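You operate a simulated robot arm through the tools that you are given. There is no shell and no other tool. Be economical: measure what you need, move in short steps, check, and stop when the job is done.

You run a simulated two-armed robot. Do the job below in one go: nothing can be reset, and whatever is moved stays where it is left.

## Task
On the desk top, fold the flat blue rag in half, so that its two long edges meet.

It is judged by the outcome, as a careful person would: the job done as asked, and still so three seconds after it is handed in. It fails if anything else is knocked over, pushed out of place, dropped, spilled or broken. Flat cloth is picked up by pressing the open fingertips on it (5 to 10 N) and closing them slowly along it; thin cloth reads only 2 to 8 mm in the jaws.

## Robot
Two 7-joint arms with two-finger parallel grippers on one trunk, on a base that drives. Base frame: it is fixed to the floor where the robot stands at the start and does not move with it; the origin is under the middle of the robot, x ahead of it, y to its left, z up; the surface under the hand at the start is at about z = 760. Units: mm, rad, N and s.
The left shoulder is at the start at [70, 163, 1345], the right one opposite. With the tool pointing down near the work surface each hand reaches from about 100 to 820 mm from the robot's upright axis, wherever it stands, measured 20 degrees to its own side. Places, roughly: desk top [600, 200, 800]. Payload 3.43 kg a hand.
The tool frame of a hand sits at the grasp point between the pads (the TCP): z along the fingers, y along the line on which they close. The tips reach 34 mm beyond it. The gripper opens to 128 mm. The fingers are 24 mm wide and 12 mm thick; the gripper's body (48 by 130 mm) begins 96 mm behind the TCP.
Orientation is that of the tool frame in the base frame, as a unit quaternion [x, y, z, w]. With the fingers straight down and closing along the base's y, the tool's x points along the base's -x, its y along +y and its z along -z.

## Interface
- The arms move only by the tool play_rows. It takes "left_targets", "right_targets" or both (then of equal length, played together; a hand with none holds still); each is a list of rows, each a list of 7 numbers: the shift along the tool's x, y, z in units of 25 mm (1.0 is 25 mm), then the turn, a rotation vector about the tool's x, y, z in units of 5 degrees (1.0 is 5 degrees), then the closure in counts, from 0 (fully open) to 255 (shut). In form: [[dx, dy, dz, rx, ry, rz, jaw], ...]. A call has 1 to 8 rows; each row shifts and turns the commanded pose from where the row before left it, along the tool's axes as they then stand. A call with a number of a shift or a turn outside -1 to 1 is refused whole. Each row takes 0.2 s and may step no farther than 50 mm and 0.15 rad from the row before; otherwise, or with a gripper value out of range, the whole call is refused. A pose out of reach is approached as far as the arm can. The call stops where the force on the tool passes 40 N (or 10 N more than at its start, if that is more) or the arm is blocked; 0.2 s more then pass. Each finger travels about 153 mm/s and halts on what it meets, pressing with about 35 N; the grip force reading is that of the motor and also rises with nothing between the fingers. The clock runs only during rows and for 0.2 s after the last one: add rows that do not move to give the fingers time. The reply holds the time, the measured pose of the TCP, the force on the tool along the base axes, the opening and the grip force, in the units named above and with some noise, with the torque about the TCP (base axes, N m) and any sound that the robot's microphone picked up, and new pictures: "pictures" is both (left out), scene, wrist or none (wrist: the cameras of the hands that moved).
- Cameras (640 x 400 px; columns grow to the right, rows downward): "scene" is now at [107.1, -21.6, 1533.4]; the picture's right is [-0.34, -0.94, 0.00], its down [-0.85, 0.31, -0.43] and it looks along [0.40, -0.15, -0.90] (base axes); focal length 248 px, centre (320, 200). "left" rides on the left gripper at [76, 11, -160] in its tool frame; the picture's right is [-0.15, 0.99, 0.00], its down [-0.88, -0.13, -0.46] and it looks along [-0.45, -0.07, 0.89] (tool axes); focal length 234 px, centre (320, 200). "right" rides on the right gripper at [76, -11, -160] in its tool frame; the picture's right is [0.15, 0.99, 0.00], its down [-0.88, 0.13, -0.46] and it looks along [-0.45, 0.07, 0.89] (tool axes); focal length 234 px, centre (320, 200). There is no depth. A picture from a camera that has moved, and an enlarged one, comes with that camera's place and axes in the base frame and with its lens.
- raise_lower(by): slides the trunk up (or, below 0, down) by that many mm; the arms and the scene camera ride with it, the base frame stays. It gives what a move gives, with no picture.
- roll_base(legs): drives the robot by 1 to 6 legs, each [ahead, left, turn to the left] in mm, mm and rad, along the robot's own axes; the way and the turn of a leg run together, so that a leg with both is an arc; at most 1500 mm and 3.142 rad a leg. The arms and the cameras ride along, it lands a little off, and it stops where it bumps. It gives what a move gives, and a new picture of the scene camera.
- turn_head(pan, tilt): turns the head with the scene camera to pan (to the left, within 1.501 rad either way) and tilt (down, from -0.506 to 1.204), counted from straight ahead of the robot. It gives what a move gives, and a new picture of the scene camera.
- inspect(camera, box): a new picture of the part [left, top, right, bottom] of that camera's present view, enlarged. No time passes.
- close_job(): hands the job in; it is judged then, once.

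Work in short steps. Places have to be worked out from the pictures, the camera data and where the tool is seen: move nearer, look again, correct. Check each grasp and each placing, and mend what went wrong. You have 120 turns and 260 pictures in all, those below and enlarged ones among them. Open the grippers and draw the arms clear of the work before you hand the job in, unless the task says otherwise; then end with one line.

The tools are called as a command line: name --argument value ..., lists and objects as JSON in quotes. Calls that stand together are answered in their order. play_rows: Moves the arms, as the interface text tells. Its arguments: {"type":"object","properties":{"left_targets":{"type":"array","items":{"type":"array","items":{"type":"number"}}},"right_targets":{"type":"array","items":{"type":"array","items":{"type":"number"}}},"pictures":{"type":"string","enum":["both","scene","wrist","none"]}},"required":[]} The other tools are called the same way: raise_lower (by) slides the trunk up or down; roll_base (legs) drives the base; turn_head (pan, tilt) turns the head that bears the scene camera; inspect (camera, box) takes an enlarged picture of a part of a camera's view; close_job () hands the job in.

At the start:

```text
clock: 0.0
left_eef_pos: [407.1, 402.6, 909.7]
left_tool_rot: [0.001, 1.0, 0.0, -0.001]
left_force: [0.5, -0.4, -0.5]
left_wrist_torque: [0.0, -0.01, -0.05]
left_opening: 128.1
left_grasp_force: 0.0
right_eef_pos: [679.3, -81.5, 907.8]
right_tool_rot: [0.0, 1.0, 0.0, 0.0]
right_force: [0.1, 0.4, 0.8]
right_wrist_torque: [-0.01, 0.02, -0.01]
right_opening: 127.9
right_grasp_force: 0.1
trunk travel left (down, up): [-825.0, 115.0]
robot x, y, heading: [-0.6, 0.3, -0.004]
head pan, tilt: [-0.349, 1.126]
```

scene: 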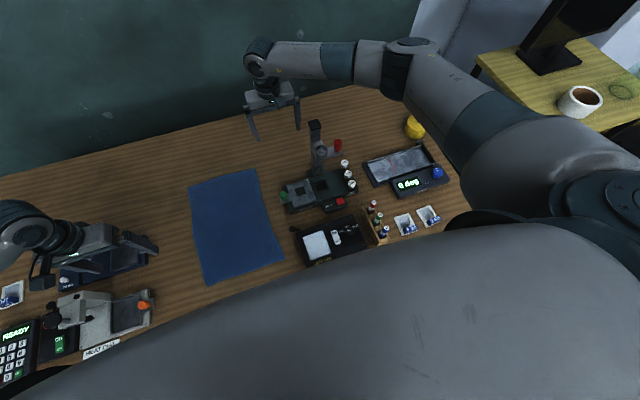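
right: 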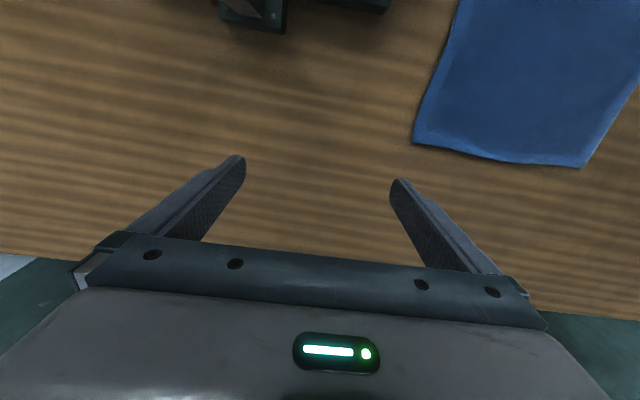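
left: 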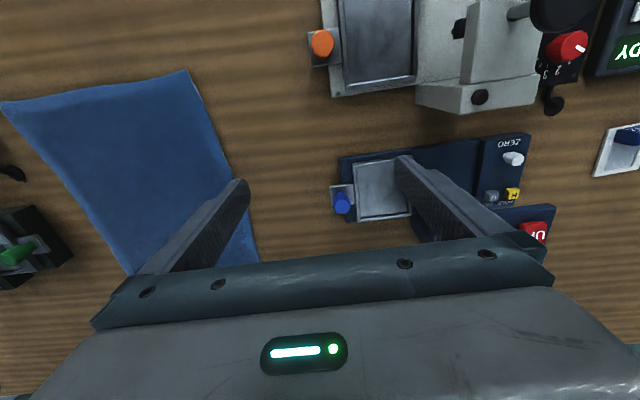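

The rag spans roughly x 290–670 and y 25–265, with its long edges along x. I plan to grip the left long edge near both corners (left hand near, right hand far) and fold it to the right. First I raise the trunk for clearance and shift the base left so the right hand can reach the far corner.

raise_lower --by 80

roll_base --legs '[[0, 150, 0]]'

turn_head --pan 0.0 --tilt 1.1

```text
clock: 1.2
left_eef_pos: [407.5, 402.9, 989.9]
left_tool_rot: [0.0, 1.0, 0.0, 0.0]
left_force: [0.4, 0.3, -0.5]
left_wrist_torque: [-0.02, 0.01, 0.02]
left_opening: 128.3
left_grasp_force: 0.0
right_eef_pos: [677.6, -81.2, 988.5]
right_tool_rot: [0.0, 1.0, 0.0, 0.0]
right_force: [-0.1, -0.1, 0.3]
right_wrist_torque: [-0.02, 0.0, 0.01]
right_opening: 128.0
right_grasp_force: 0.0
trunk travel left (down, up): [-905.0, 35.0]
robot x, y, heading: [-1.6, -0.1, 0.004]
head pan, tilt: [-0.349, 1.126]
```

```text
clock: 2.5
left_eef_pos: [408.3, 550.3, 991.6]
left_tool_rot: [0.0, 1.0, 0.001, 0.0]
left_force: [0.9, -0.2, 0.1]
left_wrist_torque: [0.03, 0.0, 0.02]
left_opening: 128.1
left_grasp_force: 0.1
right_eef_pos: [679.4, 66.9, 988.5]
right_tool_rot: [0.0, 1.0, 0.001, 0.001]
right_force: [-0.5, -0.3, -0.3]
right_wrist_torque: [0.02, 0.01, 0.04]
right_opening: 127.9
right_grasp_force: 0.1
trunk travel left (down, up): [-905.0, 35.0]
robot x, y, heading: [-1.1, 147.4, 0.003]
head pan, tilt: [-0.349, 1.126]
camera scene: at [107.0, 125.5, 1613.4], right [-0.34, -0.94, 0.0], down [-0.85, 0.31, -0.43], along [0.4, -0.15, -0.9], focal length 248 px, centre (320, 200)
```

scene: 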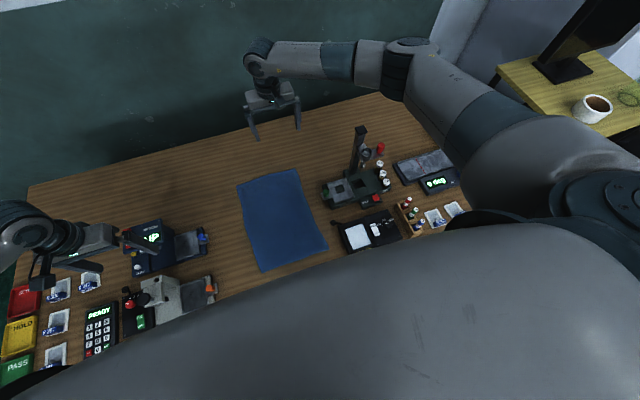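

```text
clock: 3.4
left_eef_pos: [409.1, 552.6, 989.5]
left_tool_rot: [0.001, 1.0, -0.001, 0.0]
left_force: [-0.1, 0.0, -1.5]
left_wrist_torque: [0.0, -0.02, -0.01]
left_opening: 127.9
left_grasp_force: 0.0
right_eef_pos: [679.1, 69.8, 988.0]
right_tool_rot: [0.001, 1.0, -0.001, 0.0]
right_force: [0.3, 0.1, 0.4]
right_wrist_torque: [-0.03, 0.01, 0.02]
right_opening: 128.1
right_grasp_force: 0.0
trunk travel left (down, up): [-905.0, 35.0]
robot x, y, heading: [-1.8, 148.2, -0.0]
head pan, tilt: [0.0, 1.1]
camera scene: at [112.6, 150.5, 1615.1], right [0.0, -1.0, 0.0], down [-0.89, 0.0, -0.45], along [0.45, 0.0, -0.89], focal length 248 px, centre (320, 200)
```

scene: 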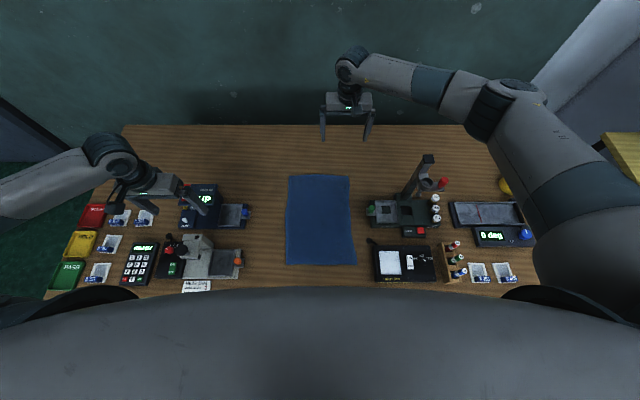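

The view is now straight on. I'll zoom in on the rag to measure its corners.

inspect --camera "scene" --box '[240, 150, 400, 290]'

inspect --camera "right" --box '[0, 0, 640, 400]'

```text
2.86 times, centred on (320, 220) of scene
camera zoom: at [112.6, 150.5, 1615.1], right [0.0, -1.0, 0.0], down [-0.89, 0.0, -0.45], along [0.45, 0.0, -0.89], focal length 708 px, centre (320, 143)
```

zoom: 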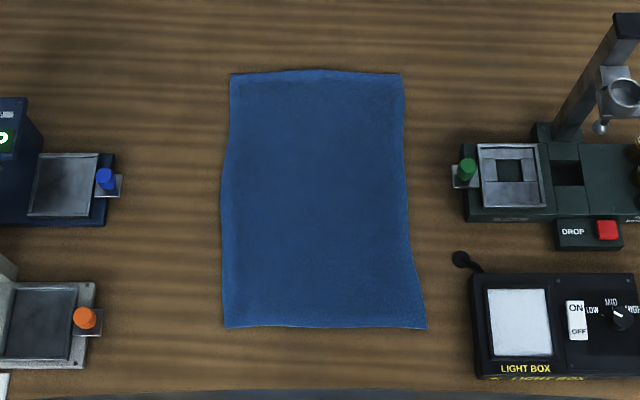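

```text
1.00 times, centred on (320, 200) of right (not enlarged: the box is as wide or as high as the picture)
camera zoom: at [604.2, 58.3, 1147.9], right [-0.15, 0.99, 0.0], down [0.88, 0.13, 0.46], along [0.45, 0.07, -0.89], focal length 234 px, centre (320, 200)
```

zoom: 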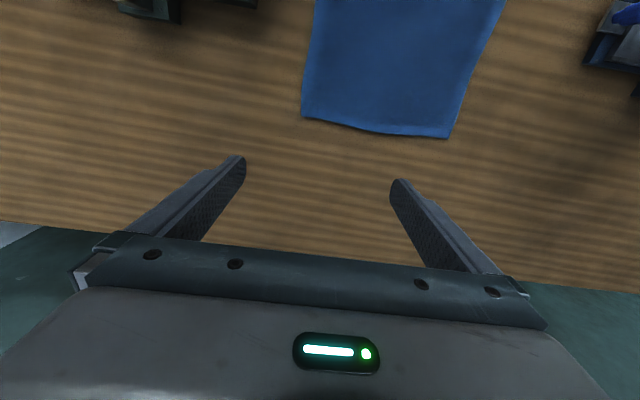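

The readings agree: rag corners are about A(658,279), B(658,36), C(301,22) and D(301,264), with the surface at z≈760. I'll turn both hands 90° so the fingers close along x, parallel to the long edge.

play_rows --right_targets '[[0, 0, 0, 0, 0, 1, 0], [0, 0, 0, 0, 0, 1, 0], [0, 0, 0, 0, 0, 1, 0], [0, 0, 0, 0, 0, 1, 0], [0, 0, 0, 0, 0, 1, 0], [0, 0, 0, 0, 0, 1, 0], [0, 0, 0, 0, 0, 1, 0], [0, 0, 0, 0, 0, 1, 0]]' --left_targets '[[0, 0, 0, 0, 0, -1, 0], [0, 0, 0, 0, 0, -1, 0], [0, 0, 0, 0, 0, -1, 0], [0, 0, 0, 0, 0, -1, 0], [0, 0, 0, 0, 0, -1, 0], [0, 0, 0, 0, 0, -1, 0], [0, 0, 0, 0, 0, -1, 0], [0, 0, 0, 0, 0, -1, 0]]' --pictures "none"

play_rows --right_targets '[[0, 0, 0, 0, 0, 1, 0], [0, 0, 0, 0, 0, 1, 0], [0, 0, 0, 0, 0, 1, 0], [0, 0, 0, 0, 0, 1, 0], [0, 0, 0, 0, 0, 1, 0], [0, 0, 0, 0, 0, 1, 0], [0, 0, 0, 0, 0, 1, 0], [0, 0, 0, 0, 0, 1, 0]]' --left_targets '[[0, 0, 0, 0, 0, -1, 0], [0, 0, 0, 0, 0, -1, 0], [0, 0, 0, 0, 0, -1, 0], [0, 0, 0, 0, 0, -1, 0], [0, 0, 0, 0, 0, -1, 0], [0, 0, 0, 0, 0, -1, 0], [0, 0, 0, 0, 0, -1, 0], [0, 0, 0, 0, 0, -1, 0]]' --pictures "none"

play_rows --right_targets '[[0, 0, 0, 0, 0, 1, 0], [0, 0, 0, 0, 0, 1, 0]]' --left_targets '[[0, 0, 0, 0, 0, -1, 0], [0, 0, 0, 0, 0, -1, 0]]' --pictures "scene"

```text
clock: 5.2
left_eef_pos: [407.2, 552.6, 989.9]
left_tool_rot: [-0.344, 0.939, 0.0, -0.001]
left_force: [-0.6, 0.9, 0.0]
left_wrist_torque: [0.0, 0.02, -0.01]
left_opening: 128.0
left_grasp_force: 0.1
right_eef_pos: [677.5, 68.2, 989.3]
right_tool_rot: [0.344, 0.939, 0.0, 0.0]
right_force: [0.6, 0.2, -1.1]
right_wrist_torque: [-0.01, -0.03, -0.01]
right_opening: 128.2
right_grasp_force: 0.1
trunk travel left (down, up): [-905.0, 35.0]
robot x, y, heading: [2.9, 151.3, 0.002]
head pan, tilt: [0.0, 1.1]
```

```text
clock: 7.0
left_eef_pos: [409.0, 551.4, 990.6]
left_tool_rot: [-0.643, 0.766, 0.0, 0.001]
left_force: [-0.1, -0.6, -0.4]
left_wrist_torque: [-0.01, 0.02, -0.04]
left_opening: 128.2
left_grasp_force: 0.2
right_eef_pos: [678.9, 67.8, 988.1]
right_tool_rot: [0.644, 0.765, 0.0, 0.0]
right_force: [-0.3, 0.0, -1.0]
right_wrist_torque: [0.01, 0.03, 0.03]
right_opening: 127.6
right_grasp_force: 0.1
trunk travel left (down, up): [-905.0, 35.0]
robot x, y, heading: [0.9, 149.2, 0.006]
head pan, tilt: [0.0, 1.1]
```

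```text
clock: 7.6
left_eef_pos: [408.7, 553.0, 989.7]
left_tool_rot: [0.708, -0.707, -0.001, 0.0]
left_force: [-0.6, -0.4, 0.7]
left_wrist_torque: [-0.02, 0.03, 0.03]
left_opening: 127.9
left_grasp_force: 0.1
right_eef_pos: [678.4, 68.5, 988.9]
right_tool_rot: [0.708, 0.707, 0.0, 0.0]
right_force: [-0.1, 0.6, 0.2]
right_wrist_torque: [-0.02, -0.02, 0.02]
right_opening: 128.0
right_grasp_force: 0.1
trunk travel left (down, up): [-905.0, 35.0]
robot x, y, heading: [-2.3, 146.4, -0.001]
head pan, tilt: [0.0, 1.1]
camera scene: at [112.6, 149.4, 1615.1], right [0.0, -1.0, 0.0], down [-0.89, 0.0, -0.45], along [0.45, 0.0, -0.89], focal length 248 px, centre (320, 200)
```

scene: 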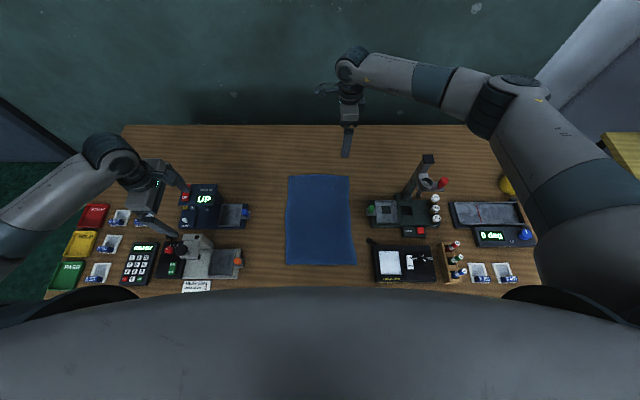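

Both hands now close along x. I move them above the grip points: right to about (620,270), left to about (336,260). I also partly close the jaws on the way.

play_rows --right_targets '[[1, -0.29, 0, 0, 0, 0, 40], [1, -0.29, 0, 0, 0, 0, 80], [1, -0.29, 0, 0, 0, 0, 120], [1, -0.29, 0, 0, 0, 0, 165], [1, -0.29, 0, 0, 0, 0, 165], [1, -0.29, 0, 0, 0, 0, 165], [1, -0.29, 0, 0, 0, 0, 165], [1, -0.29, 0, 0, 0, 0, 165]]' --left_targets '[[0.973, 0.243, 0, 0, 0, 0, 40], [0.973, 0.243, 0, 0, 0, 0, 80], [0.973, 0.243, 0, 0, 0, 0, 120], [0.973, 0.243, 0, 0, 0, 0, 165], [0.973, 0.243, 0, 0, 0, 0, 165], [0.973, 0.243, 0, 0, 0, 0, 165], [0.973, 0.243, 0, 0, 0, 0, 165], [0.973, 0.243, 0, 0, 0, 0, 165]]' --pictures "scene"

play_rows --left_targets '[[0.973, 0.243, 0, 0, 0, 0, 165], [0.973, 0.243, 0, 0, 0, 0, 165], [0.973, 0.243, 0, 0, 0, 0, 165], [0.973, 0.243, 0, 0, 0, 0, 165]]' --pictures "none"

raise_lower --by -120

turn_head --pan 0.0 --tilt 1.1

inspect --camera "right" --box '[0, 0, 640, 400]'

inspect --camera "left" --box '[0, 0, 640, 400]'

```text
clock: 9.4
left_eef_pos: [359.6, 358.6, 991.5]
left_tool_rot: [0.707, -0.707, 0.0, 0.0]
left_force: [0.4, -0.1, -1.5]
left_wrist_torque: [0.01, -0.01, 0.02]
left_opening: 45.4
left_grasp_force: 0.0
right_eef_pos: [621.0, 268.9, 990.3]
right_tool_rot: [0.708, 0.707, -0.001, 0.0]
right_force: [0.5, -0.2, -0.6]
right_wrist_torque: [0.0, -0.02, 0.0]
right_opening: 45.3
right_grasp_force: 0.0
trunk travel left (down, up): [-905.0, 35.0]
robot x, y, heading: [0.4, 151.6, -0.004]
head pan, tilt: [0.0, 1.1]
camera scene: at [112.8, 150.0, 1615.1], right [0.0, -1.0, 0.0], down [-0.89, 0.0, -0.45], along [0.45, 0.0, -0.89], focal length 248 px, centre (320, 200)
```

scene: 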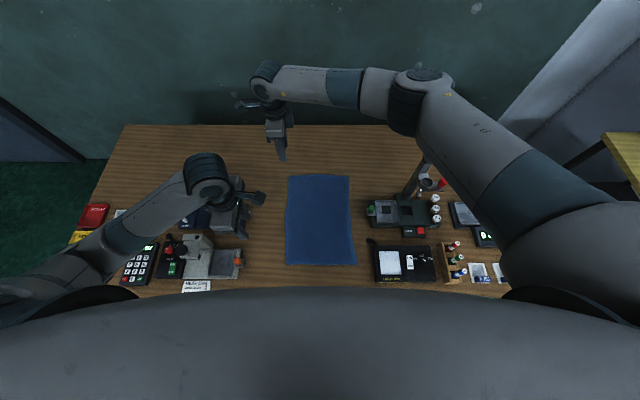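

```text
clock: 10.4
left_eef_pos: [339.5, 262.4, 982.8]
left_tool_rot: [-0.706, 0.708, -0.001, -0.002]
left_force: [0.4, 0.1, 0.2]
left_wrist_torque: [0.01, -0.01, 0.02]
left_opening: 45.1
left_grasp_force: 0.0
left hand out of reach, approached as far as the arm can: row 4
right_eef_pos: [621.9, 268.0, 989.9]
right_tool_rot: [0.708, 0.707, -0.001, 0.0]
right_force: [-0.1, 0.4, 0.3]
right_wrist_torque: [-0.01, 0.03, 0.0]
right_opening: 45.4
right_grasp_force: 0.0
trunk travel left (down, up): [-905.0, 35.0]
robot x, y, heading: [0.4, 151.0, 0.001]
head pan, tilt: [0.0, 1.1]
```

```text
clock: 11.9
left_eef_pos: [339.5, 264.1, 862.7]
left_tool_rot: [-0.706, 0.708, -0.002, -0.002]
left_force: [0.5, 0.6, 0.0]
left_wrist_torque: [0.01, 0.04, 0.04]
left_opening: 45.4
left_grasp_force: 0.1
right_eef_pos: [621.5, 267.6, 868.8]
right_tool_rot: [0.708, 0.706, 0.001, 0.0]
right_force: [0.1, 0.8, -0.8]
right_wrist_torque: [0.03, -0.01, -0.03]
right_opening: 45.4
right_grasp_force: 0.1
trunk travel left (down, up): [-785.0, 155.0]
robot x, y, heading: [0.6, 148.4, -0.003]
head pan, tilt: [0.0, 1.1]
```

```text
clock: 12.5
left_eef_pos: [340.3, 264.2, 863.4]
left_tool_rot: [-0.707, 0.707, -0.002, -0.002]
left_force: [-1.2, 0.0, -0.2]
left_wrist_torque: [0.01, -0.03, -0.01]
left_opening: 45.2
left_grasp_force: 0.0
right_eef_pos: [621.2, 268.8, 869.2]
right_tool_rot: [0.708, 0.706, 0.0, 0.0]
right_force: [0.6, -0.3, -0.4]
right_wrist_torque: [0.01, 0.03, -0.02]
right_opening: 45.3
right_grasp_force: 0.0
trunk travel left (down, up): [-785.0, 155.0]
robot x, y, heading: [-1.1, 149.2, 0.004]
head pan, tilt: [0.0, 1.1]
camera scene: at [112.5, 149.3, 1495.1], right [0.0, -1.0, 0.0], down [-0.89, 0.0, -0.45], along [0.45, 0.0, -0.89], focal length 248 px, centre (320, 200)
```

scene: 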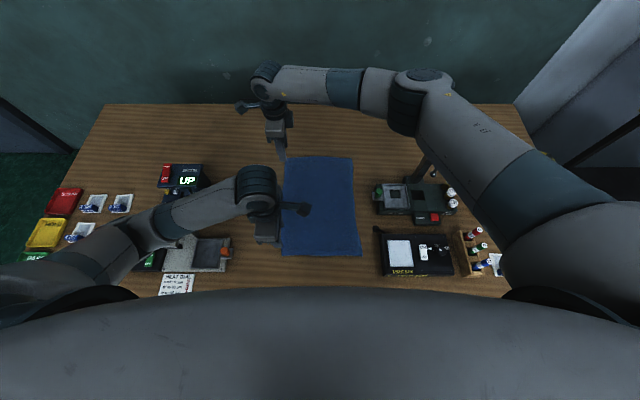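

```text
1.00 times, centred on (320, 200) of right (not enlarged: the box is as wide or as high as the picture)
camera zoom: at [611.3, 344.7, 1028.6], right [0.99, 0.15, 0.0], down [0.13, -0.88, 0.46], along [0.07, -0.45, -0.89], focal length 234 px, centre (320, 200)
```

zoom: 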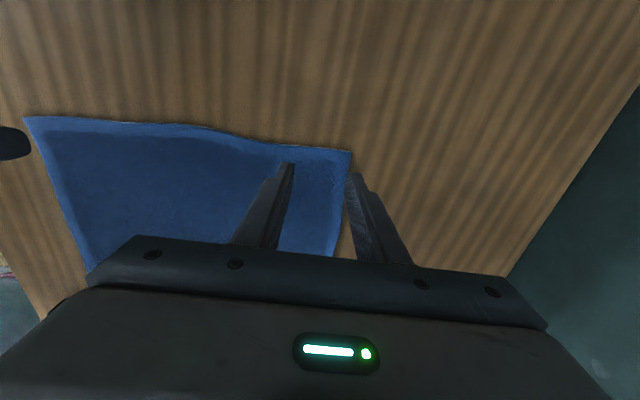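

```text
1.00 times, centred on (320, 200) of left (not enlarged: the box is as wide or as high as the picture)
camera zoom: at [327.9, 188.5, 1022.8], right [-0.99, 0.15, 0.0], down [0.13, 0.88, 0.45], along [0.07, 0.45, -0.89], focal length 234 px, centre (320, 200)
```

zoom: 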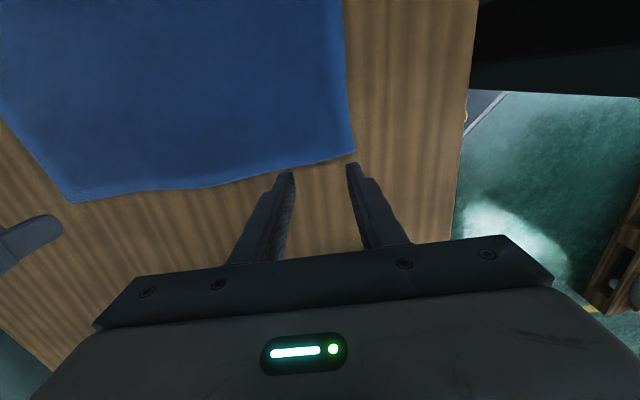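

The edge under the left hand is at y≈270. The left arm reported a reach limit, so I test whether it can travel further right at this height. It will have to go all the way to y≈25.

play_rows --left_targets '[[1, 0, 0, 0, 0, 0, 165], [1, 0, 0, 0, 0, 0, 165], [1, 0, 0, 0, 0, 0, 165], [1, 0, 0, 0, 0, 0, 165]]' --pictures "scene"

```text
clock: 13.5
left_eef_pos: [356.1, 171.7, 838.4]
left_tool_rot: [-0.705, 0.709, -0.003, -0.002]
left_force: [-0.4, 0.2, -0.1]
left_wrist_torque: [0.01, 0.0, 0.02]
left_opening: 45.3
left_grasp_force: 0.1
left hand out of reach, approached as far as the arm can: row 1, 2, 3, 4
right_eef_pos: [620.8, 269.1, 869.4]
right_tool_rot: [0.707, 0.707, -0.001, 0.0]
right_force: [0.4, 0.7, 0.0]
right_wrist_torque: [0.02, 0.02, 0.02]
right_opening: 45.0
right_grasp_force: 0.0
trunk travel left (down, up): [-785.0, 155.0]
robot x, y, heading: [3.1, 147.4, -0.004]
head pan, tilt: [0.0, 1.1]
camera scene: at [112.9, 148.1, 1495.1], right [0.0, -1.0, 0.0], down [-0.89, 0.0, -0.45], along [0.45, 0.0, -0.89], focal length 248 px, centre (320, 200)
```

scene: 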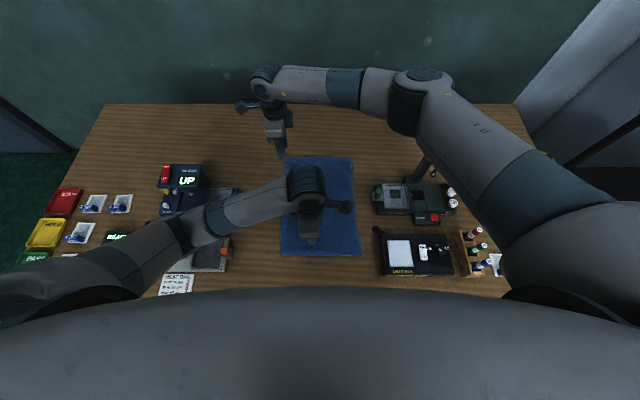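

The limit comes from the left arm being folded too tightly. Raising the trunk gives it more room, so I raise it fully and then lower the hands again by arm.

raise_lower --by 150

play_rows --left_targets '[[-0.3, 0, 0.74, 0, 0, 0, 165], [-0.3, 0, 0.74, 0, 0, 0, 165], [-0.3, 0, 0.74, 0, 0, 0, 165], [-0.3, 0, 0.74, 0, 0, 0, 165], [-0.3, 0, 0.74, 0, 0, 0, 165], [-0.3, 0, 0.74, 0, 0, 0, 165], [-0.3, 0, 0.74, 0, 0, 0, 165], [-0.3, 0, 0.74, 0, 0, 0, 165]]' --right_targets '[[0, 0, 0.92, 0, 0, 0, 165], [0, 0, 0.92, 0, 0, 0, 165], [0, 0, 0.92, 0, 0, 0, 165], [0, 0, 0.92, 0, 0, 0, 165], [0, 0, 0.92, 0, 0, 0, 165], [0, 0, 0.92, 0, 0, 0, 165], [0, 0, 0.92, 0, 0, 0, 165], [0, 0, 0.92, 0, 0, 0, 165]]' --pictures "none"

```text
clock: 15.2
left_eef_pos: [356.4, 173.3, 987.6]
left_tool_rot: [-0.705, 0.709, -0.003, -0.002]
left_force: [0.1, 0.1, -0.2]
left_wrist_torque: [0.0, 0.01, 0.03]
left_opening: 45.0
left_grasp_force: 0.0
right_eef_pos: [623.0, 270.0, 1018.3]
right_tool_rot: [0.708, 0.707, 0.0, 0.0]
right_force: [0.4, 0.6, -0.4]
right_wrist_torque: [0.02, 0.0, -0.01]
right_opening: 45.3
right_grasp_force: 0.0
trunk travel left (down, up): [-935.0, 5.0]
robot x, y, heading: [2.3, 151.7, -0.002]
head pan, tilt: [0.0, 1.1]
```

```text
clock: 17.0
left_eef_pos: [357.1, 231.9, 840.6]
left_tool_rot: [-0.705, 0.709, -0.002, -0.003]
left_force: [-0.9, 0.4, -0.5]
left_wrist_torque: [-0.02, 0.01, 0.03]
left_opening: 45.1
left_grasp_force: 0.0
right_eef_pos: [620.7, 271.2, 834.6]
right_tool_rot: [0.707, 0.707, -0.001, 0.001]
right_force: [-0.3, 0.6, 0.1]
right_wrist_torque: [0.01, 0.02, 0.0]
right_opening: 45.2
right_grasp_force: 0.0
trunk travel left (down, up): [-935.0, 5.0]
robot x, y, heading: [-4.3, 149.4, 0.003]
head pan, tilt: [0.0, 1.1]
```

Reach is fine here, with no warning. I do a dry run of the left hand to y≈32 at this height, just above the cloth.

play_rows --left_targets '[[1, 0.08, 0, 0, 0, 0, 165], [1, 0.08, 0, 0, 0, 0, 165], [1, 0.08, 0, 0, 0, 0, 165], [1, 0.08, 0, 0, 0, 0, 165], [1, 0.08, 0, 0, 0, 0, 165], [1, 0.08, 0, 0, 0, 0, 165], [1, 0.08, 0, 0, 0, 0, 165], [1, 0.08, 0, 0, 0, 0, 165]]' --pictures "scene"

```text
clock: 18.7
left_eef_pos: [348.6, 170.2, 797.5]
left_tool_rot: [-0.697, 0.712, 0.054, 0.068]
left_force: [1.5, -0.5, 10.9]
left_wrist_torque: [-0.04, 0.19, 0.01]
left_opening: 44.3
left_grasp_force: 0.2
right_eef_pos: [621.1, 268.7, 835.3]
right_tool_rot: [0.708, 0.706, 0.0, 0.0]
right_force: [-0.3, 0.0, -0.2]
right_wrist_torque: [0.01, -0.03, 0.0]
right_opening: 45.2
right_grasp_force: 0.0
trunk travel left (down, up): [-935.0, 5.0]
robot x, y, heading: [1.3, 141.9, -0.001]
head pan, tilt: [0.0, 1.1]
stopped in row 8 (left hand): the arm was blocked; the commanded pose is now the measured one
camera scene: at [110.7, 148.1, 1645.5], right [0.0, -1.0, 0.0], down [-0.89, 0.0, -0.45], along [0.45, 0.0, -0.89], focal length 248 px, centre (320, 200)
```

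scene: 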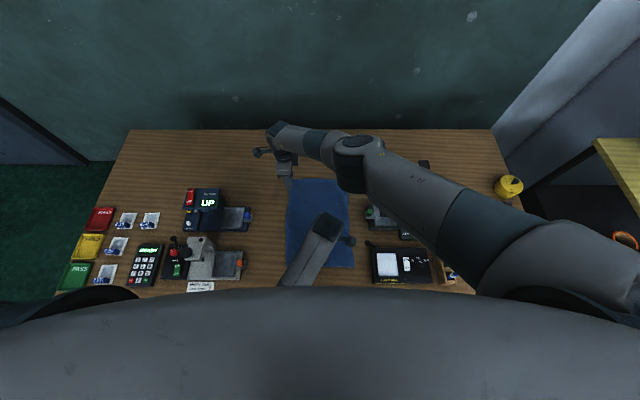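

The left arm can't cross that far in this stance, and the gripper only touched the cloth lightly. A better stance is standing further left and turned right, so the left hand serves the far corner and the right hand the near one. First I lift both hands and straighten the left one.

play_rows --left_targets '[[0, 0, -1, 0, 0, 0, 165], [0, 0, -1, 0, 1, 0, 165], [-0.3, 0, -1, -0.2, 1, 0, 165], [-0.5, 0, -1, 0, 0, 0, 165], [-0.5, 0, -1, 0, 0, 0, 165], [-1, 0, -1, 0, 0, 0, 165], [-1, 0, -1, 0, 0, 0, 165], [-1, 0, -0.5, 0, 0, 0, 165]]' --right_targets '[[0, 0, -1, 0, 0, -1, 165], [0, 0, -1, 0, 0, -1, 165], [0, 0, -1, 0, 0, -1, 165], [0, 0, -1, 0, 0, -1, 165], [0, 0, -1, 0, 0, -1, 165], [0, 0, -1, 0, 0, -1, 165], [0, 0, -0.5, 0, 0, -1, 165], [0, 0, 0, 0, 0, -1, 165]]' --pictures "scene"

```text
clock: 19.6
left_eef_pos: [353.5, 261.6, 857.4]
left_tool_rot: [-0.687, 0.723, 0.051, 0.063]
left_force: [-0.3, -0.5, -0.1]
left_wrist_torque: [0.01, 0.01, -0.01]
left_opening: 45.2
left_grasp_force: 0.1
right_eef_pos: [621.8, 269.7, 919.1]
right_tool_rot: [0.596, 0.803, 0.0, 0.001]
right_force: [0.0, -0.9, 0.1]
right_wrist_torque: [0.01, 0.04, -0.02]
right_opening: 45.2
right_grasp_force: 0.1
trunk travel left (down, up): [-935.0, 5.0]
robot x, y, heading: [1.2, 152.9, -0.001]
head pan, tilt: [0.0, 1.1]
stopped in row 4 (left hand): the arm was blocked; the commanded pose is now the measured one
camera scene: at [112.9, 149.8, 1645.0], right [0.0, -1.0, 0.0], down [-0.89, 0.0, -0.45], along [0.45, 0.0, -0.89], focal length 248 px, centre (320, 200)
```

scene: 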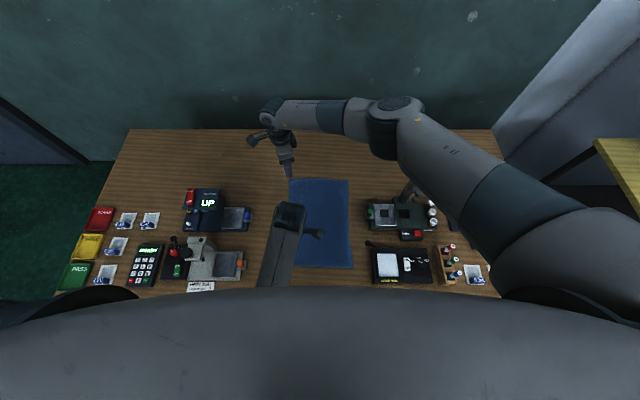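

The left arm has folded awkwardly close to the body. I'll ease that hand forward, left and up in small steps to unfold it.

play_rows --left_targets '[[-0.5, -0.7, -0.3, 0, 0, 0, 165], [-0.5, -0.7, -0.3, 0, 0, 0, 165], [-0.5, -0.7, -0.3, 0, 0, 0, 165], [-0.5, -0.7, -0.3, 0, 0, 0, 165]]' --pictures "scene"

```text
clock: 20.8
left_eef_pos: [414.0, 364.4, 883.6]
left_tool_rot: [-0.68, 0.721, 0.098, 0.094]
left_force: [-0.3, 0.6, 0.1]
left_wrist_torque: [-0.01, 0.0, 0.01]
left_opening: 45.5
left_grasp_force: 0.0
right_eef_pos: [621.4, 269.0, 919.1]
right_tool_rot: [0.596, 0.803, 0.0, 0.0]
right_force: [0.2, 0.0, 0.1]
right_wrist_torque: [-0.04, -0.02, -0.03]
right_opening: 45.1
right_grasp_force: 0.0
trunk travel left (down, up): [-935.0, 5.0]
robot x, y, heading: [-0.6, 148.7, -0.001]
head pan, tilt: [0.0, 1.1]
stopped in row 4 (left hand): the arm was blocked; the commanded pose is now the measured one
camera scene: at [112.4, 149.3, 1645.1], right [0.0, -1.0, 0.0], down [-0.89, 0.0, -0.45], along [0.45, 0.0, -0.89], focal length 248 px, centre (320, 200)
```

scene: 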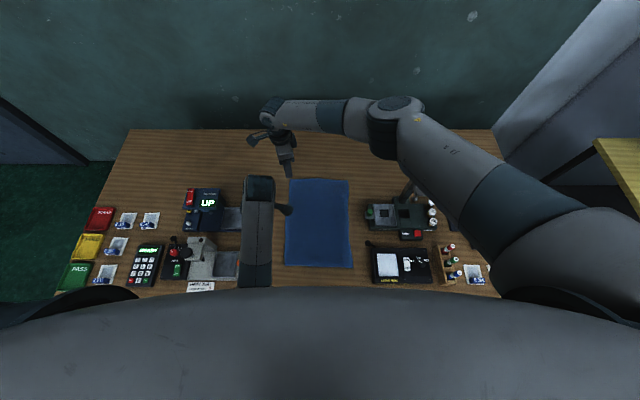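

The left arm is still blocked. I turn the head toward the left elbow to see what's in the way.

turn_head --pan 0.9 --tilt 1.0

inspect --camera "left" --box '[0, 0, 640, 400]'

```text
clock: 22.0
left_eef_pos: [414.7, 364.4, 882.4]
left_tool_rot: [-0.679, 0.721, 0.098, 0.094]
left_force: [0.4, 0.4, 0.6]
left_wrist_torque: [0.0, 0.0, 0.01]
left_opening: 44.9
left_grasp_force: 0.1
right_eef_pos: [621.8, 269.3, 918.5]
right_tool_rot: [0.596, 0.803, 0.0, 0.0]
right_force: [0.3, -0.1, -0.1]
right_wrist_torque: [-0.02, 0.0, -0.03]
right_opening: 45.2
right_grasp_force: 0.1
trunk travel left (down, up): [-935.0, 5.0]
robot x, y, heading: [-0.2, 151.0, -0.002]
head pan, tilt: [0.901, 1.0]
camera scene: at [92.7, 204.0, 1651.7], right [0.78, -0.62, 0.0], down [-0.52, -0.66, -0.54], along [0.34, 0.42, -0.84], focal length 248 px, centre (320, 200)
```

scene: 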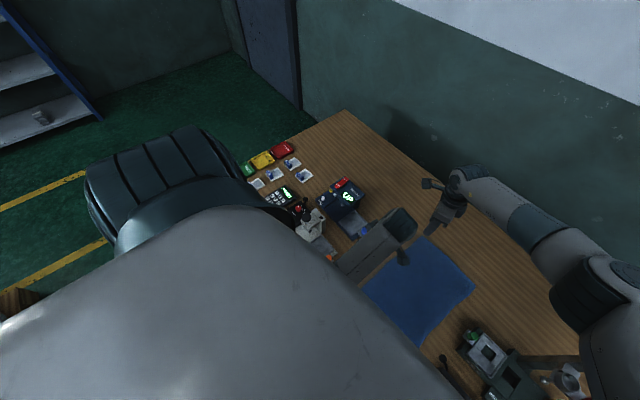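

```text
1.00 times, centred on (320, 200) of left (not enlarged: the box is as wide or as high as the picture)
camera zoom: at [399.0, 248.4, 1016.2], right [-0.98, 0.2, 0.05], down [0.18, 0.72, 0.67], along [0.1, 0.67, -0.74], focal length 234 px, centre (320, 200)
```

zoom: 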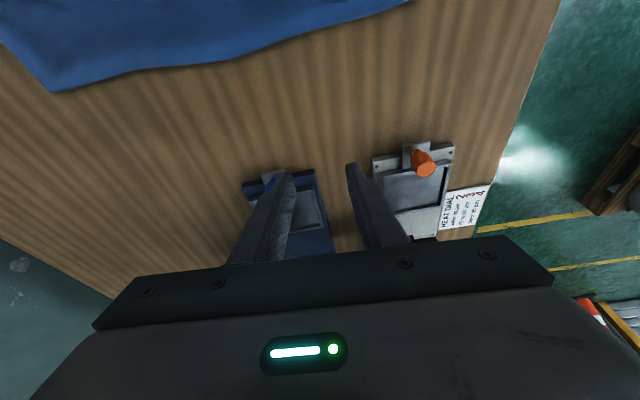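

Nothing on the desk is touching the arm; the elbow is tucked against the torso. I'll extend the hand forward and up to free it.

play_rows --left_targets '[[0, -0.8, -0.4, 0, 0, 0, 165], [0, -0.8, -0.4, 0, 0, 0, 165], [0, -0.8, -0.4, 0, 0, 0, 165], [0, -0.8, -0.4, 0, 0, 0, 165]]' --pictures "scene"

```text
clock: 23.0
left_eef_pos: [483.4, 438.6, 912.6]
left_tool_rot: [-0.678, 0.705, 0.157, 0.134]
left_force: [-0.4, 0.4, -0.4]
left_wrist_torque: [0.0, -0.01, -0.01]
left_opening: 45.3
left_grasp_force: 0.1
right_eef_pos: [620.6, 270.0, 918.9]
right_tool_rot: [0.596, 0.803, 0.0, 0.001]
right_force: [0.0, 0.0, -0.3]
right_wrist_torque: [0.0, 0.01, 0.03]
right_opening: 44.9
right_grasp_force: 0.1
trunk travel left (down, up): [-935.0, 5.0]
robot x, y, heading: [-3.1, 150.3, 0.001]
head pan, tilt: [0.901, 1.0]
stopped in row 4 (left hand): the arm was blocked; the commanded pose is now the measured one
camera scene: at [93.9, 204.4, 1651.6], right [0.78, -0.62, 0.0], down [-0.52, -0.66, -0.54], along [0.33, 0.42, -0.84], focal length 248 px, centre (320, 200)
```

scene: 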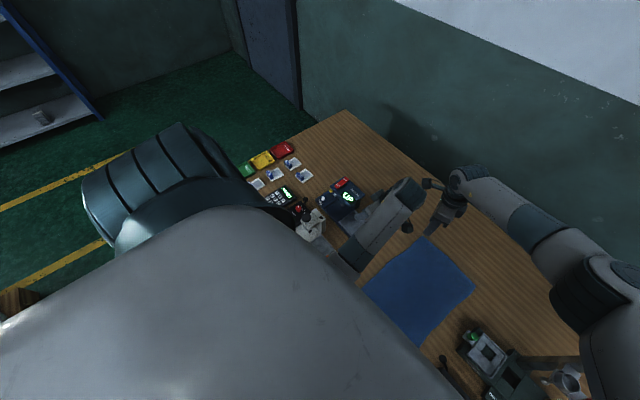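

The hand keeps tilting because a wrist joint is saturated by the −90° turn. I'll undo that turn toward the hand's neutral yaw, which I need for the new stance anyway.

play_rows --left_targets '[[0, 0, 0, 0, 0, 1, 165], [0, 0, 0, 0, 0, 1, 165], [0, 0, 0, 0, 0, 1, 165], [0, 0, 0, 0, 0, 1, 165], [0, 0, 0, 0, 0, 1, 165], [0, 0, 0, 0, 0, 1, 165], [0, 0, 0, 0, 0, 1, 165], [0, 0, 0, 0, 0, 1, 165]]' --pictures "scene"

```text
clock: 25.0
left_eef_pos: [474.9, 468.2, 911.0]
left_tool_rot: [-0.395, 0.889, 0.22, 0.076]
left_force: [-0.4, 0.1, 0.3]
left_wrist_torque: [0.02, -0.01, 0.04]
left_opening: 45.3
left_grasp_force: 0.0
right_eef_pos: [621.6, 269.1, 919.5]
right_tool_rot: [0.597, 0.802, 0.0, 0.001]
right_force: [0.5, 0.0, -0.6]
right_wrist_torque: [-0.04, -0.02, 0.0]
right_opening: 45.2
right_grasp_force: 0.1
trunk travel left (down, up): [-935.0, 5.0]
robot x, y, heading: [-0.3, 149.6, 0.005]
head pan, tilt: [0.901, 1.0]
stopped in row 8 (left hand): the arm was blocked; the commanded pose is now the measured one
camera scene: at [92.7, 204.2, 1651.7], right [0.78, -0.62, 0.0], down [-0.52, -0.66, -0.54], along [0.34, 0.42, -0.84], focal length 248 px, centre (320, 200)
```

scene: 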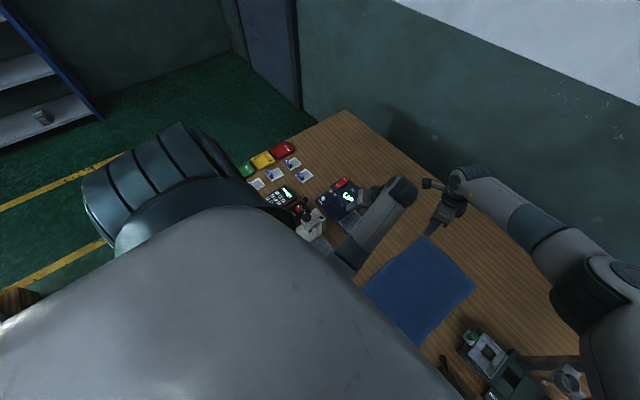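

The hand does follow yaw. Now I straighten the tilt while lifting, which should swing the wrist and elbow outward, away from the torso.

play_rows --left_targets '[[-0.15, 0.17, -0.45, 0, 0, 0, 165], [-0.15, 0.17, -0.45, 0, 0, 0, 165], [-0.15, 0.17, -0.45, 0.4, 0.37, 0, 165], [-0.15, 0.17, -0.45, 0.4, 0.37, 0, 165], [-0.1, 0.1, -0.3, 0.4, 0.37, 0, 165], [0, 0, 0, 0.4, 0.37, 0, 165]]' --pictures "scene"

```text
clock: 26.6
left_eef_pos: [464.2, 510.4, 966.0]
left_tool_rot: [-0.406, 0.897, 0.167, 0.05]
left_force: [0.3, 1.2, -0.4]
left_wrist_torque: [0.01, 0.01, -0.04]
left_opening: 45.0
left_grasp_force: 0.1
right_eef_pos: [622.8, 269.4, 918.6]
right_tool_rot: [0.596, 0.803, 0.0, 0.001]
right_force: [-0.6, -0.3, -0.2]
right_wrist_torque: [0.02, -0.01, -0.03]
right_opening: 45.2
right_grasp_force: 0.0
trunk travel left (down, up): [-935.0, 5.0]
robot x, y, heading: [1.2, 153.7, 0.003]
head pan, tilt: [0.901, 1.0]
stopped in row 6 (left hand): the arm was blocked; the commanded pose is now the measured one
camera scene: at [92.8, 204.0, 1651.7], right [0.78, -0.62, 0.0], down [-0.52, -0.66, -0.54], along [0.34, 0.42, -0.84], focal length 248 px, centre (320, 200)
```

scene: 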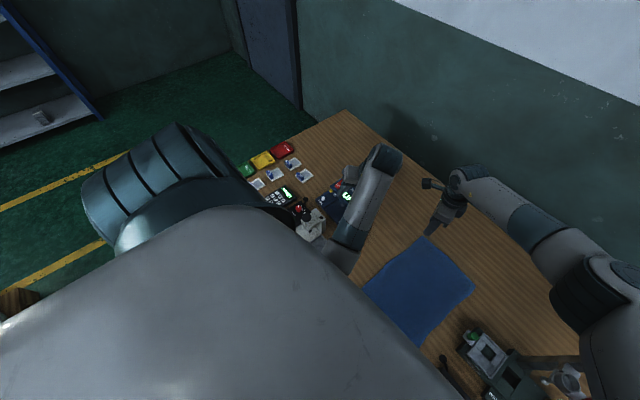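

The tilt responded. I give a few rows with no motion to see whether the arm settles or unblocks itself, and I look straight ahead.

play_rows --left_targets '[[0, 0, 0, 0, 0, 0, 165], [0, 0, 0, 0, 0, 0, 165], [0, 0, 0, 0, 0, 0, 165], [0, 0, 0, 0, 0, 0, 165], [0, 0, 0, 0, 0, 0, 165], [0, 0, 0, 0, 0, 0, 165]]' --pictures "none"

turn_head --pan 0.3 --tilt 1.2

```text
clock: 28.0
left_eef_pos: [464.3, 509.0, 968.0]
left_tool_rot: [-0.406, 0.897, 0.168, 0.05]
left_force: [0.1, 0.6, -0.1]
left_wrist_torque: [-0.03, -0.01, 0.02]
left_opening: 45.4
left_grasp_force: 0.1
right_eef_pos: [620.7, 268.7, 919.5]
right_tool_rot: [0.596, 0.803, 0.0, 0.0]
right_force: [-0.7, -0.9, 0.3]
right_wrist_torque: [-0.03, 0.0, -0.03]
right_opening: 45.4
right_grasp_force: 0.0
trunk travel left (down, up): [-935.0, 5.0]
robot x, y, heading: [-0.8, 147.8, -0.0]
head pan, tilt: [0.901, 1.0]
```

```text
clock: 29.0
left_eef_pos: [462.7, 508.4, 966.9]
left_tool_rot: [-0.406, 0.897, 0.166, 0.049]
left_force: [0.2, -0.8, 0.7]
left_wrist_torque: [0.02, 0.01, 0.0]
left_opening: 45.2
left_grasp_force: 0.0
right_eef_pos: [622.2, 270.6, 918.4]
right_tool_rot: [0.596, 0.803, 0.0, 0.001]
right_force: [0.1, 1.3, 0.0]
right_wrist_torque: [-0.02, 0.0, 0.03]
right_opening: 45.3
right_grasp_force: 0.1
trunk travel left (down, up): [-935.0, 5.0]
robot x, y, heading: [-3.5, 151.0, -0.004]
head pan, tilt: [0.3, 1.201]
camera scene: at [102.9, 166.2, 1639.1], right [0.3, -0.95, 0.0], down [-0.89, -0.28, -0.36], along [0.35, 0.11, -0.93], focal length 248 px, centre (320, 200)
```

scene: 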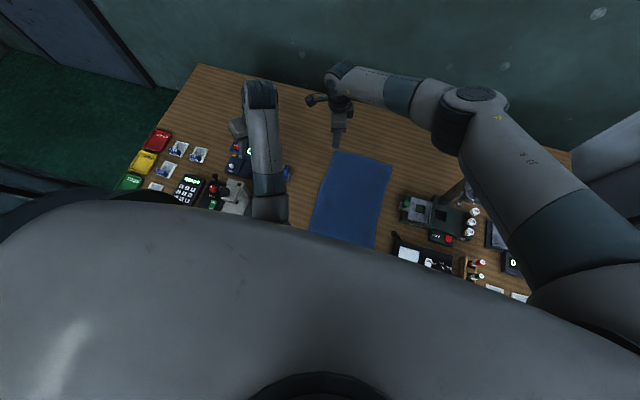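

The arm is stable. I continue straightening the hand while moving it up and forward, to extend the arm further.

play_rows --left_targets '[[-0.3, -0.1, -0.47, 0.5, 0.44, 0, 165], [-0.3, -0.1, -0.47, 0.5, 0.44, 0, 165], [-0.3, -0.1, -0.47, 0.5, 0.44, 0, 165], [-0.3, -0.1, -0.47, 0.5, 0.44, 0, 165], [-0.3, -0.1, -0.47, 0.5, 0.44, 0, 165], [-0.3, -0.1, -0.47, 0.5, 0.44, 0, 165]]' --pictures "scene"

```text
clock: 30.6
left_eef_pos: [497.6, 566.5, 1049.0]
left_tool_rot: [-0.434, 0.9, 0.032, 0.012]
left_force: [0.5, 0.0, -0.7]
left_wrist_torque: [0.0, 0.02, -0.01]
left_opening: 45.1
left_grasp_force: 0.1
right_eef_pos: [622.8, 269.3, 919.0]
right_tool_rot: [0.596, 0.803, 0.0, 0.0]
right_force: [-0.9, -0.5, 0.0]
right_wrist_torque: [0.02, 0.0, -0.01]
right_opening: 45.1
right_grasp_force: 0.1
trunk travel left (down, up): [-935.0, 5.0]
robot x, y, heading: [2.7, 154.3, -0.001]
head pan, tilt: [0.3, 1.201]
stopped in row 6 (left hand): the arm was blocked; the commanded pose is now the measured one
camera scene: at [102.5, 166.1, 1639.1], right [0.3, -0.96, 0.0], down [-0.89, -0.28, -0.36], along [0.35, 0.11, -0.93], focal length 248 px, centre (320, 200)
```

scene: 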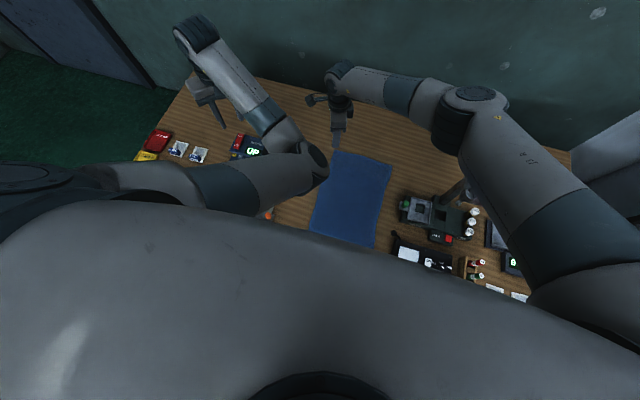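

Now it's clear: the left elbow has flipped to the inner side. I'll stretch the hand forward to straighten the arm, so the elbow can swing back out.

play_rows --left_targets '[[-0.55, -0.7, 0, 0, 0, 0, 165], [-0.55, -0.7, 0, 0, 0, 0, 165], [-0.55, -0.7, 0, 0, 0, 0, 165], [-0.55, -0.7, 0, 0, 0, 0, 165], [-0.55, -0.7, 0, 0, 0, 0, 165], [-0.55, -0.7, 0, 0, 0, 0, 165], [-0.55, -0.7, 0, 0, 0, 0, 165], [-0.55, -0.7, 0, 0, 0, 0, 165]]' --pictures "scene"

```text
clock: 32.4
left_eef_pos: [677.2, 563.6, 1046.2]
left_tool_rot: [-0.432, 0.901, 0.03, 0.01]
left_force: [1.0, -0.6, 0.4]
left_wrist_torque: [-0.02, 0.0, -0.01]
left_opening: 45.3
left_grasp_force: 0.1
right_eef_pos: [623.1, 270.2, 919.8]
right_tool_rot: [0.597, 0.802, 0.0, 0.001]
right_force: [-0.2, 0.2, -0.4]
right_wrist_torque: [-0.01, -0.01, 0.0]
right_opening: 45.0
right_grasp_force: 0.1
trunk travel left (down, up): [-935.0, 5.0]
robot x, y, heading: [2.1, 153.1, -0.0]
head pan, tilt: [0.3, 1.201]
camera scene: at [103.8, 166.6, 1639.0], right [0.3, -0.96, 0.0], down [-0.89, -0.28, -0.36], along [0.35, 0.11, -0.93], focal length 248 px, centre (320, 200)
```

scene: 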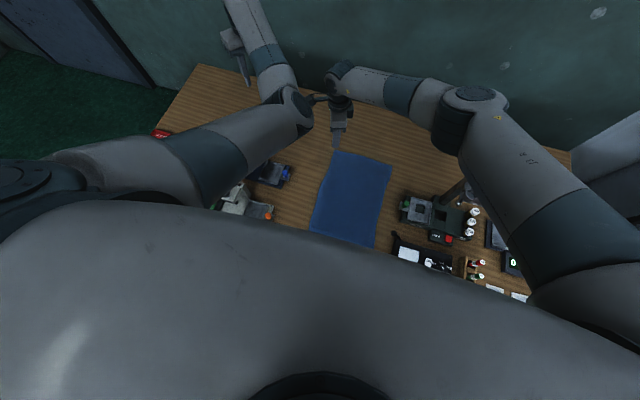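

The arm moves freely again. I move the right hand aside to keep clear of the left elbow, and turn the left hand back toward neutral yaw.

play_rows --right_targets '[[-0.77, -0.23, -0.3, 0, 0, 0, 165], [-0.77, -0.23, -0.3, 0, 0, 0, 165], [-0.77, -0.23, -0.3, 0, 0, 0, 165], [-0.77, -0.23, -0.3, 0, 0, 0, 165], [-0.77, -0.23, -0.3, 0, 0, 0, 165], [-0.77, -0.23, -0.3, 0, 0, 0, 165], [-0.77, -0.23, -0.3, 0, 0, 0, 165], [-0.77, -0.23, -0.3, 0, 0, 0, 165]]' --left_targets '[[0, 0, 0, 0, 0, 0, 165], [0, 0, 0, 0, 0, 0, 165], [0, 0, 0, 0, 0, 1, 165], [0, 0, 0, 0, 0, 1, 165], [0, 0, 0, 0, 0, 1, 165], [0, 0, 0, 0, 0, 1, 165], [0, 0, 0, 0, 0, 1, 165], [0, 0, 0, 0, 0, 1, 165]]' --pictures "none"

play_rows --left_targets '[[0, 0, 0, 0, 0, 1, 165], [0, 0, 0, 0, 0, 1, 165], [0, 0, 0, 0, 0, 1, 165], [0, 0, 0, 0, 0, 1, 165], [0, 0, 0, 0, 0, 0, 165]]' --pictures "scene"

```text
clock: 34.2
left_eef_pos: [676.8, 563.0, 1047.5]
left_tool_rot: [-0.183, 0.982, 0.033, 0.002]
left_force: [-0.3, 0.7, -0.2]
left_wrist_torque: [0.04, 0.0, 0.0]
left_opening: 45.0
left_grasp_force: 0.0
right_eef_pos: [621.5, 106.4, 979.4]
right_tool_rot: [0.597, 0.802, -0.001, 0.001]
right_force: [0.7, -0.6, -0.1]
right_wrist_torque: [0.02, -0.02, -0.01]
right_opening: 45.4
right_grasp_force: 0.0
trunk travel left (down, up): [-935.0, 5.0]
robot x, y, heading: [-0.7, 150.4, 0.001]
head pan, tilt: [0.3, 1.201]
```

```text
clock: 35.4
left_eef_pos: [676.3, 562.5, 1047.3]
left_tool_rot: [-0.011, 0.999, 0.033, -0.004]
left_force: [-0.2, -0.4, 0.2]
left_wrist_torque: [0.01, 0.01, -0.01]
left_opening: 45.0
left_grasp_force: 0.2
right_eef_pos: [621.6, 109.2, 979.9]
right_tool_rot: [0.596, 0.803, -0.001, 0.0]
right_force: [-0.3, -0.3, 0.0]
right_wrist_torque: [0.02, -0.05, 0.02]
right_opening: 45.2
right_grasp_force: 0.0
trunk travel left (down, up): [-935.0, 5.0]
robot x, y, heading: [1.6, 151.1, 0.001]
head pan, tilt: [0.3, 1.201]
camera scene: at [103.0, 165.8, 1639.1], right [0.3, -0.96, 0.0], down [-0.89, -0.28, -0.36], along [0.35, 0.11, -0.93], focal length 248 px, centre (320, 200)
```

scene: 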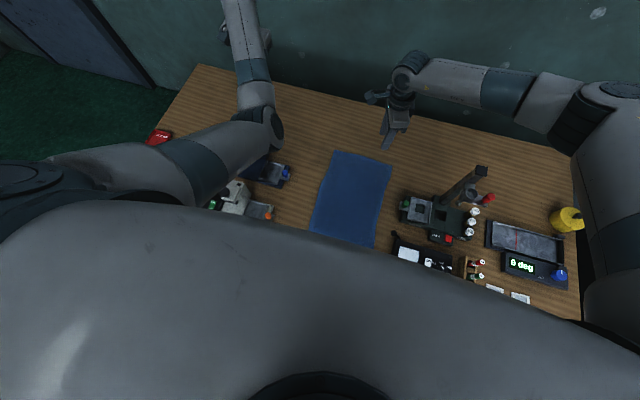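

Positive yaw brings the elbow back out. I continue the turn; the new stance needs about +45° anyway.

play_rows --left_targets '[[0, 0, 0, 0, 0, 1, 165], [0, 0, 0, 0, 0, 1, 165], [0, 0, 0, 0, 0, 1, 165], [0, 0, 0, 0, 0, 1, 165], [0, 0, 0, 0, 0, 1, 165], [0, 0, 0, 0, 0, 1, 165], [0, 0, 0, 0, 0, 1, 165], [0, 0, 0, 0, 0, 1, 165]]' --pictures "scene"

```text
clock: 37.2
left_eef_pos: [677.0, 563.3, 1047.4]
left_tool_rot: [0.332, 0.943, 0.028, -0.015]
left_force: [-0.5, -0.1, 0.7]
left_wrist_torque: [0.0, 0.01, 0.0]
left_opening: 45.1
left_grasp_force: 0.2
right_eef_pos: [622.7, 108.9, 978.8]
right_tool_rot: [0.597, 0.803, -0.001, 0.002]
right_force: [-0.5, 0.4, -0.2]
right_wrist_torque: [0.0, -0.01, 0.01]
right_opening: 45.3
right_grasp_force: 0.1
trunk travel left (down, up): [-935.0, 5.0]
robot x, y, heading: [-1.8, 152.8, 0.0]
head pan, tilt: [0.3, 1.201]
camera scene: at [103.1, 166.0, 1639.1], right [0.3, -0.96, 0.0], down [-0.89, -0.28, -0.36], along [0.35, 0.11, -0.93], focal length 248 px, centre (320, 200)
```

scene: 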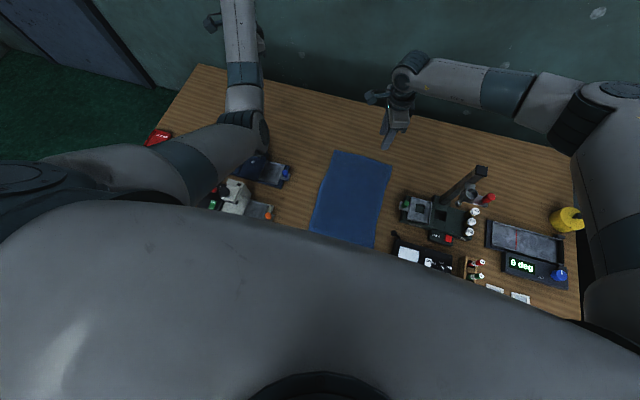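

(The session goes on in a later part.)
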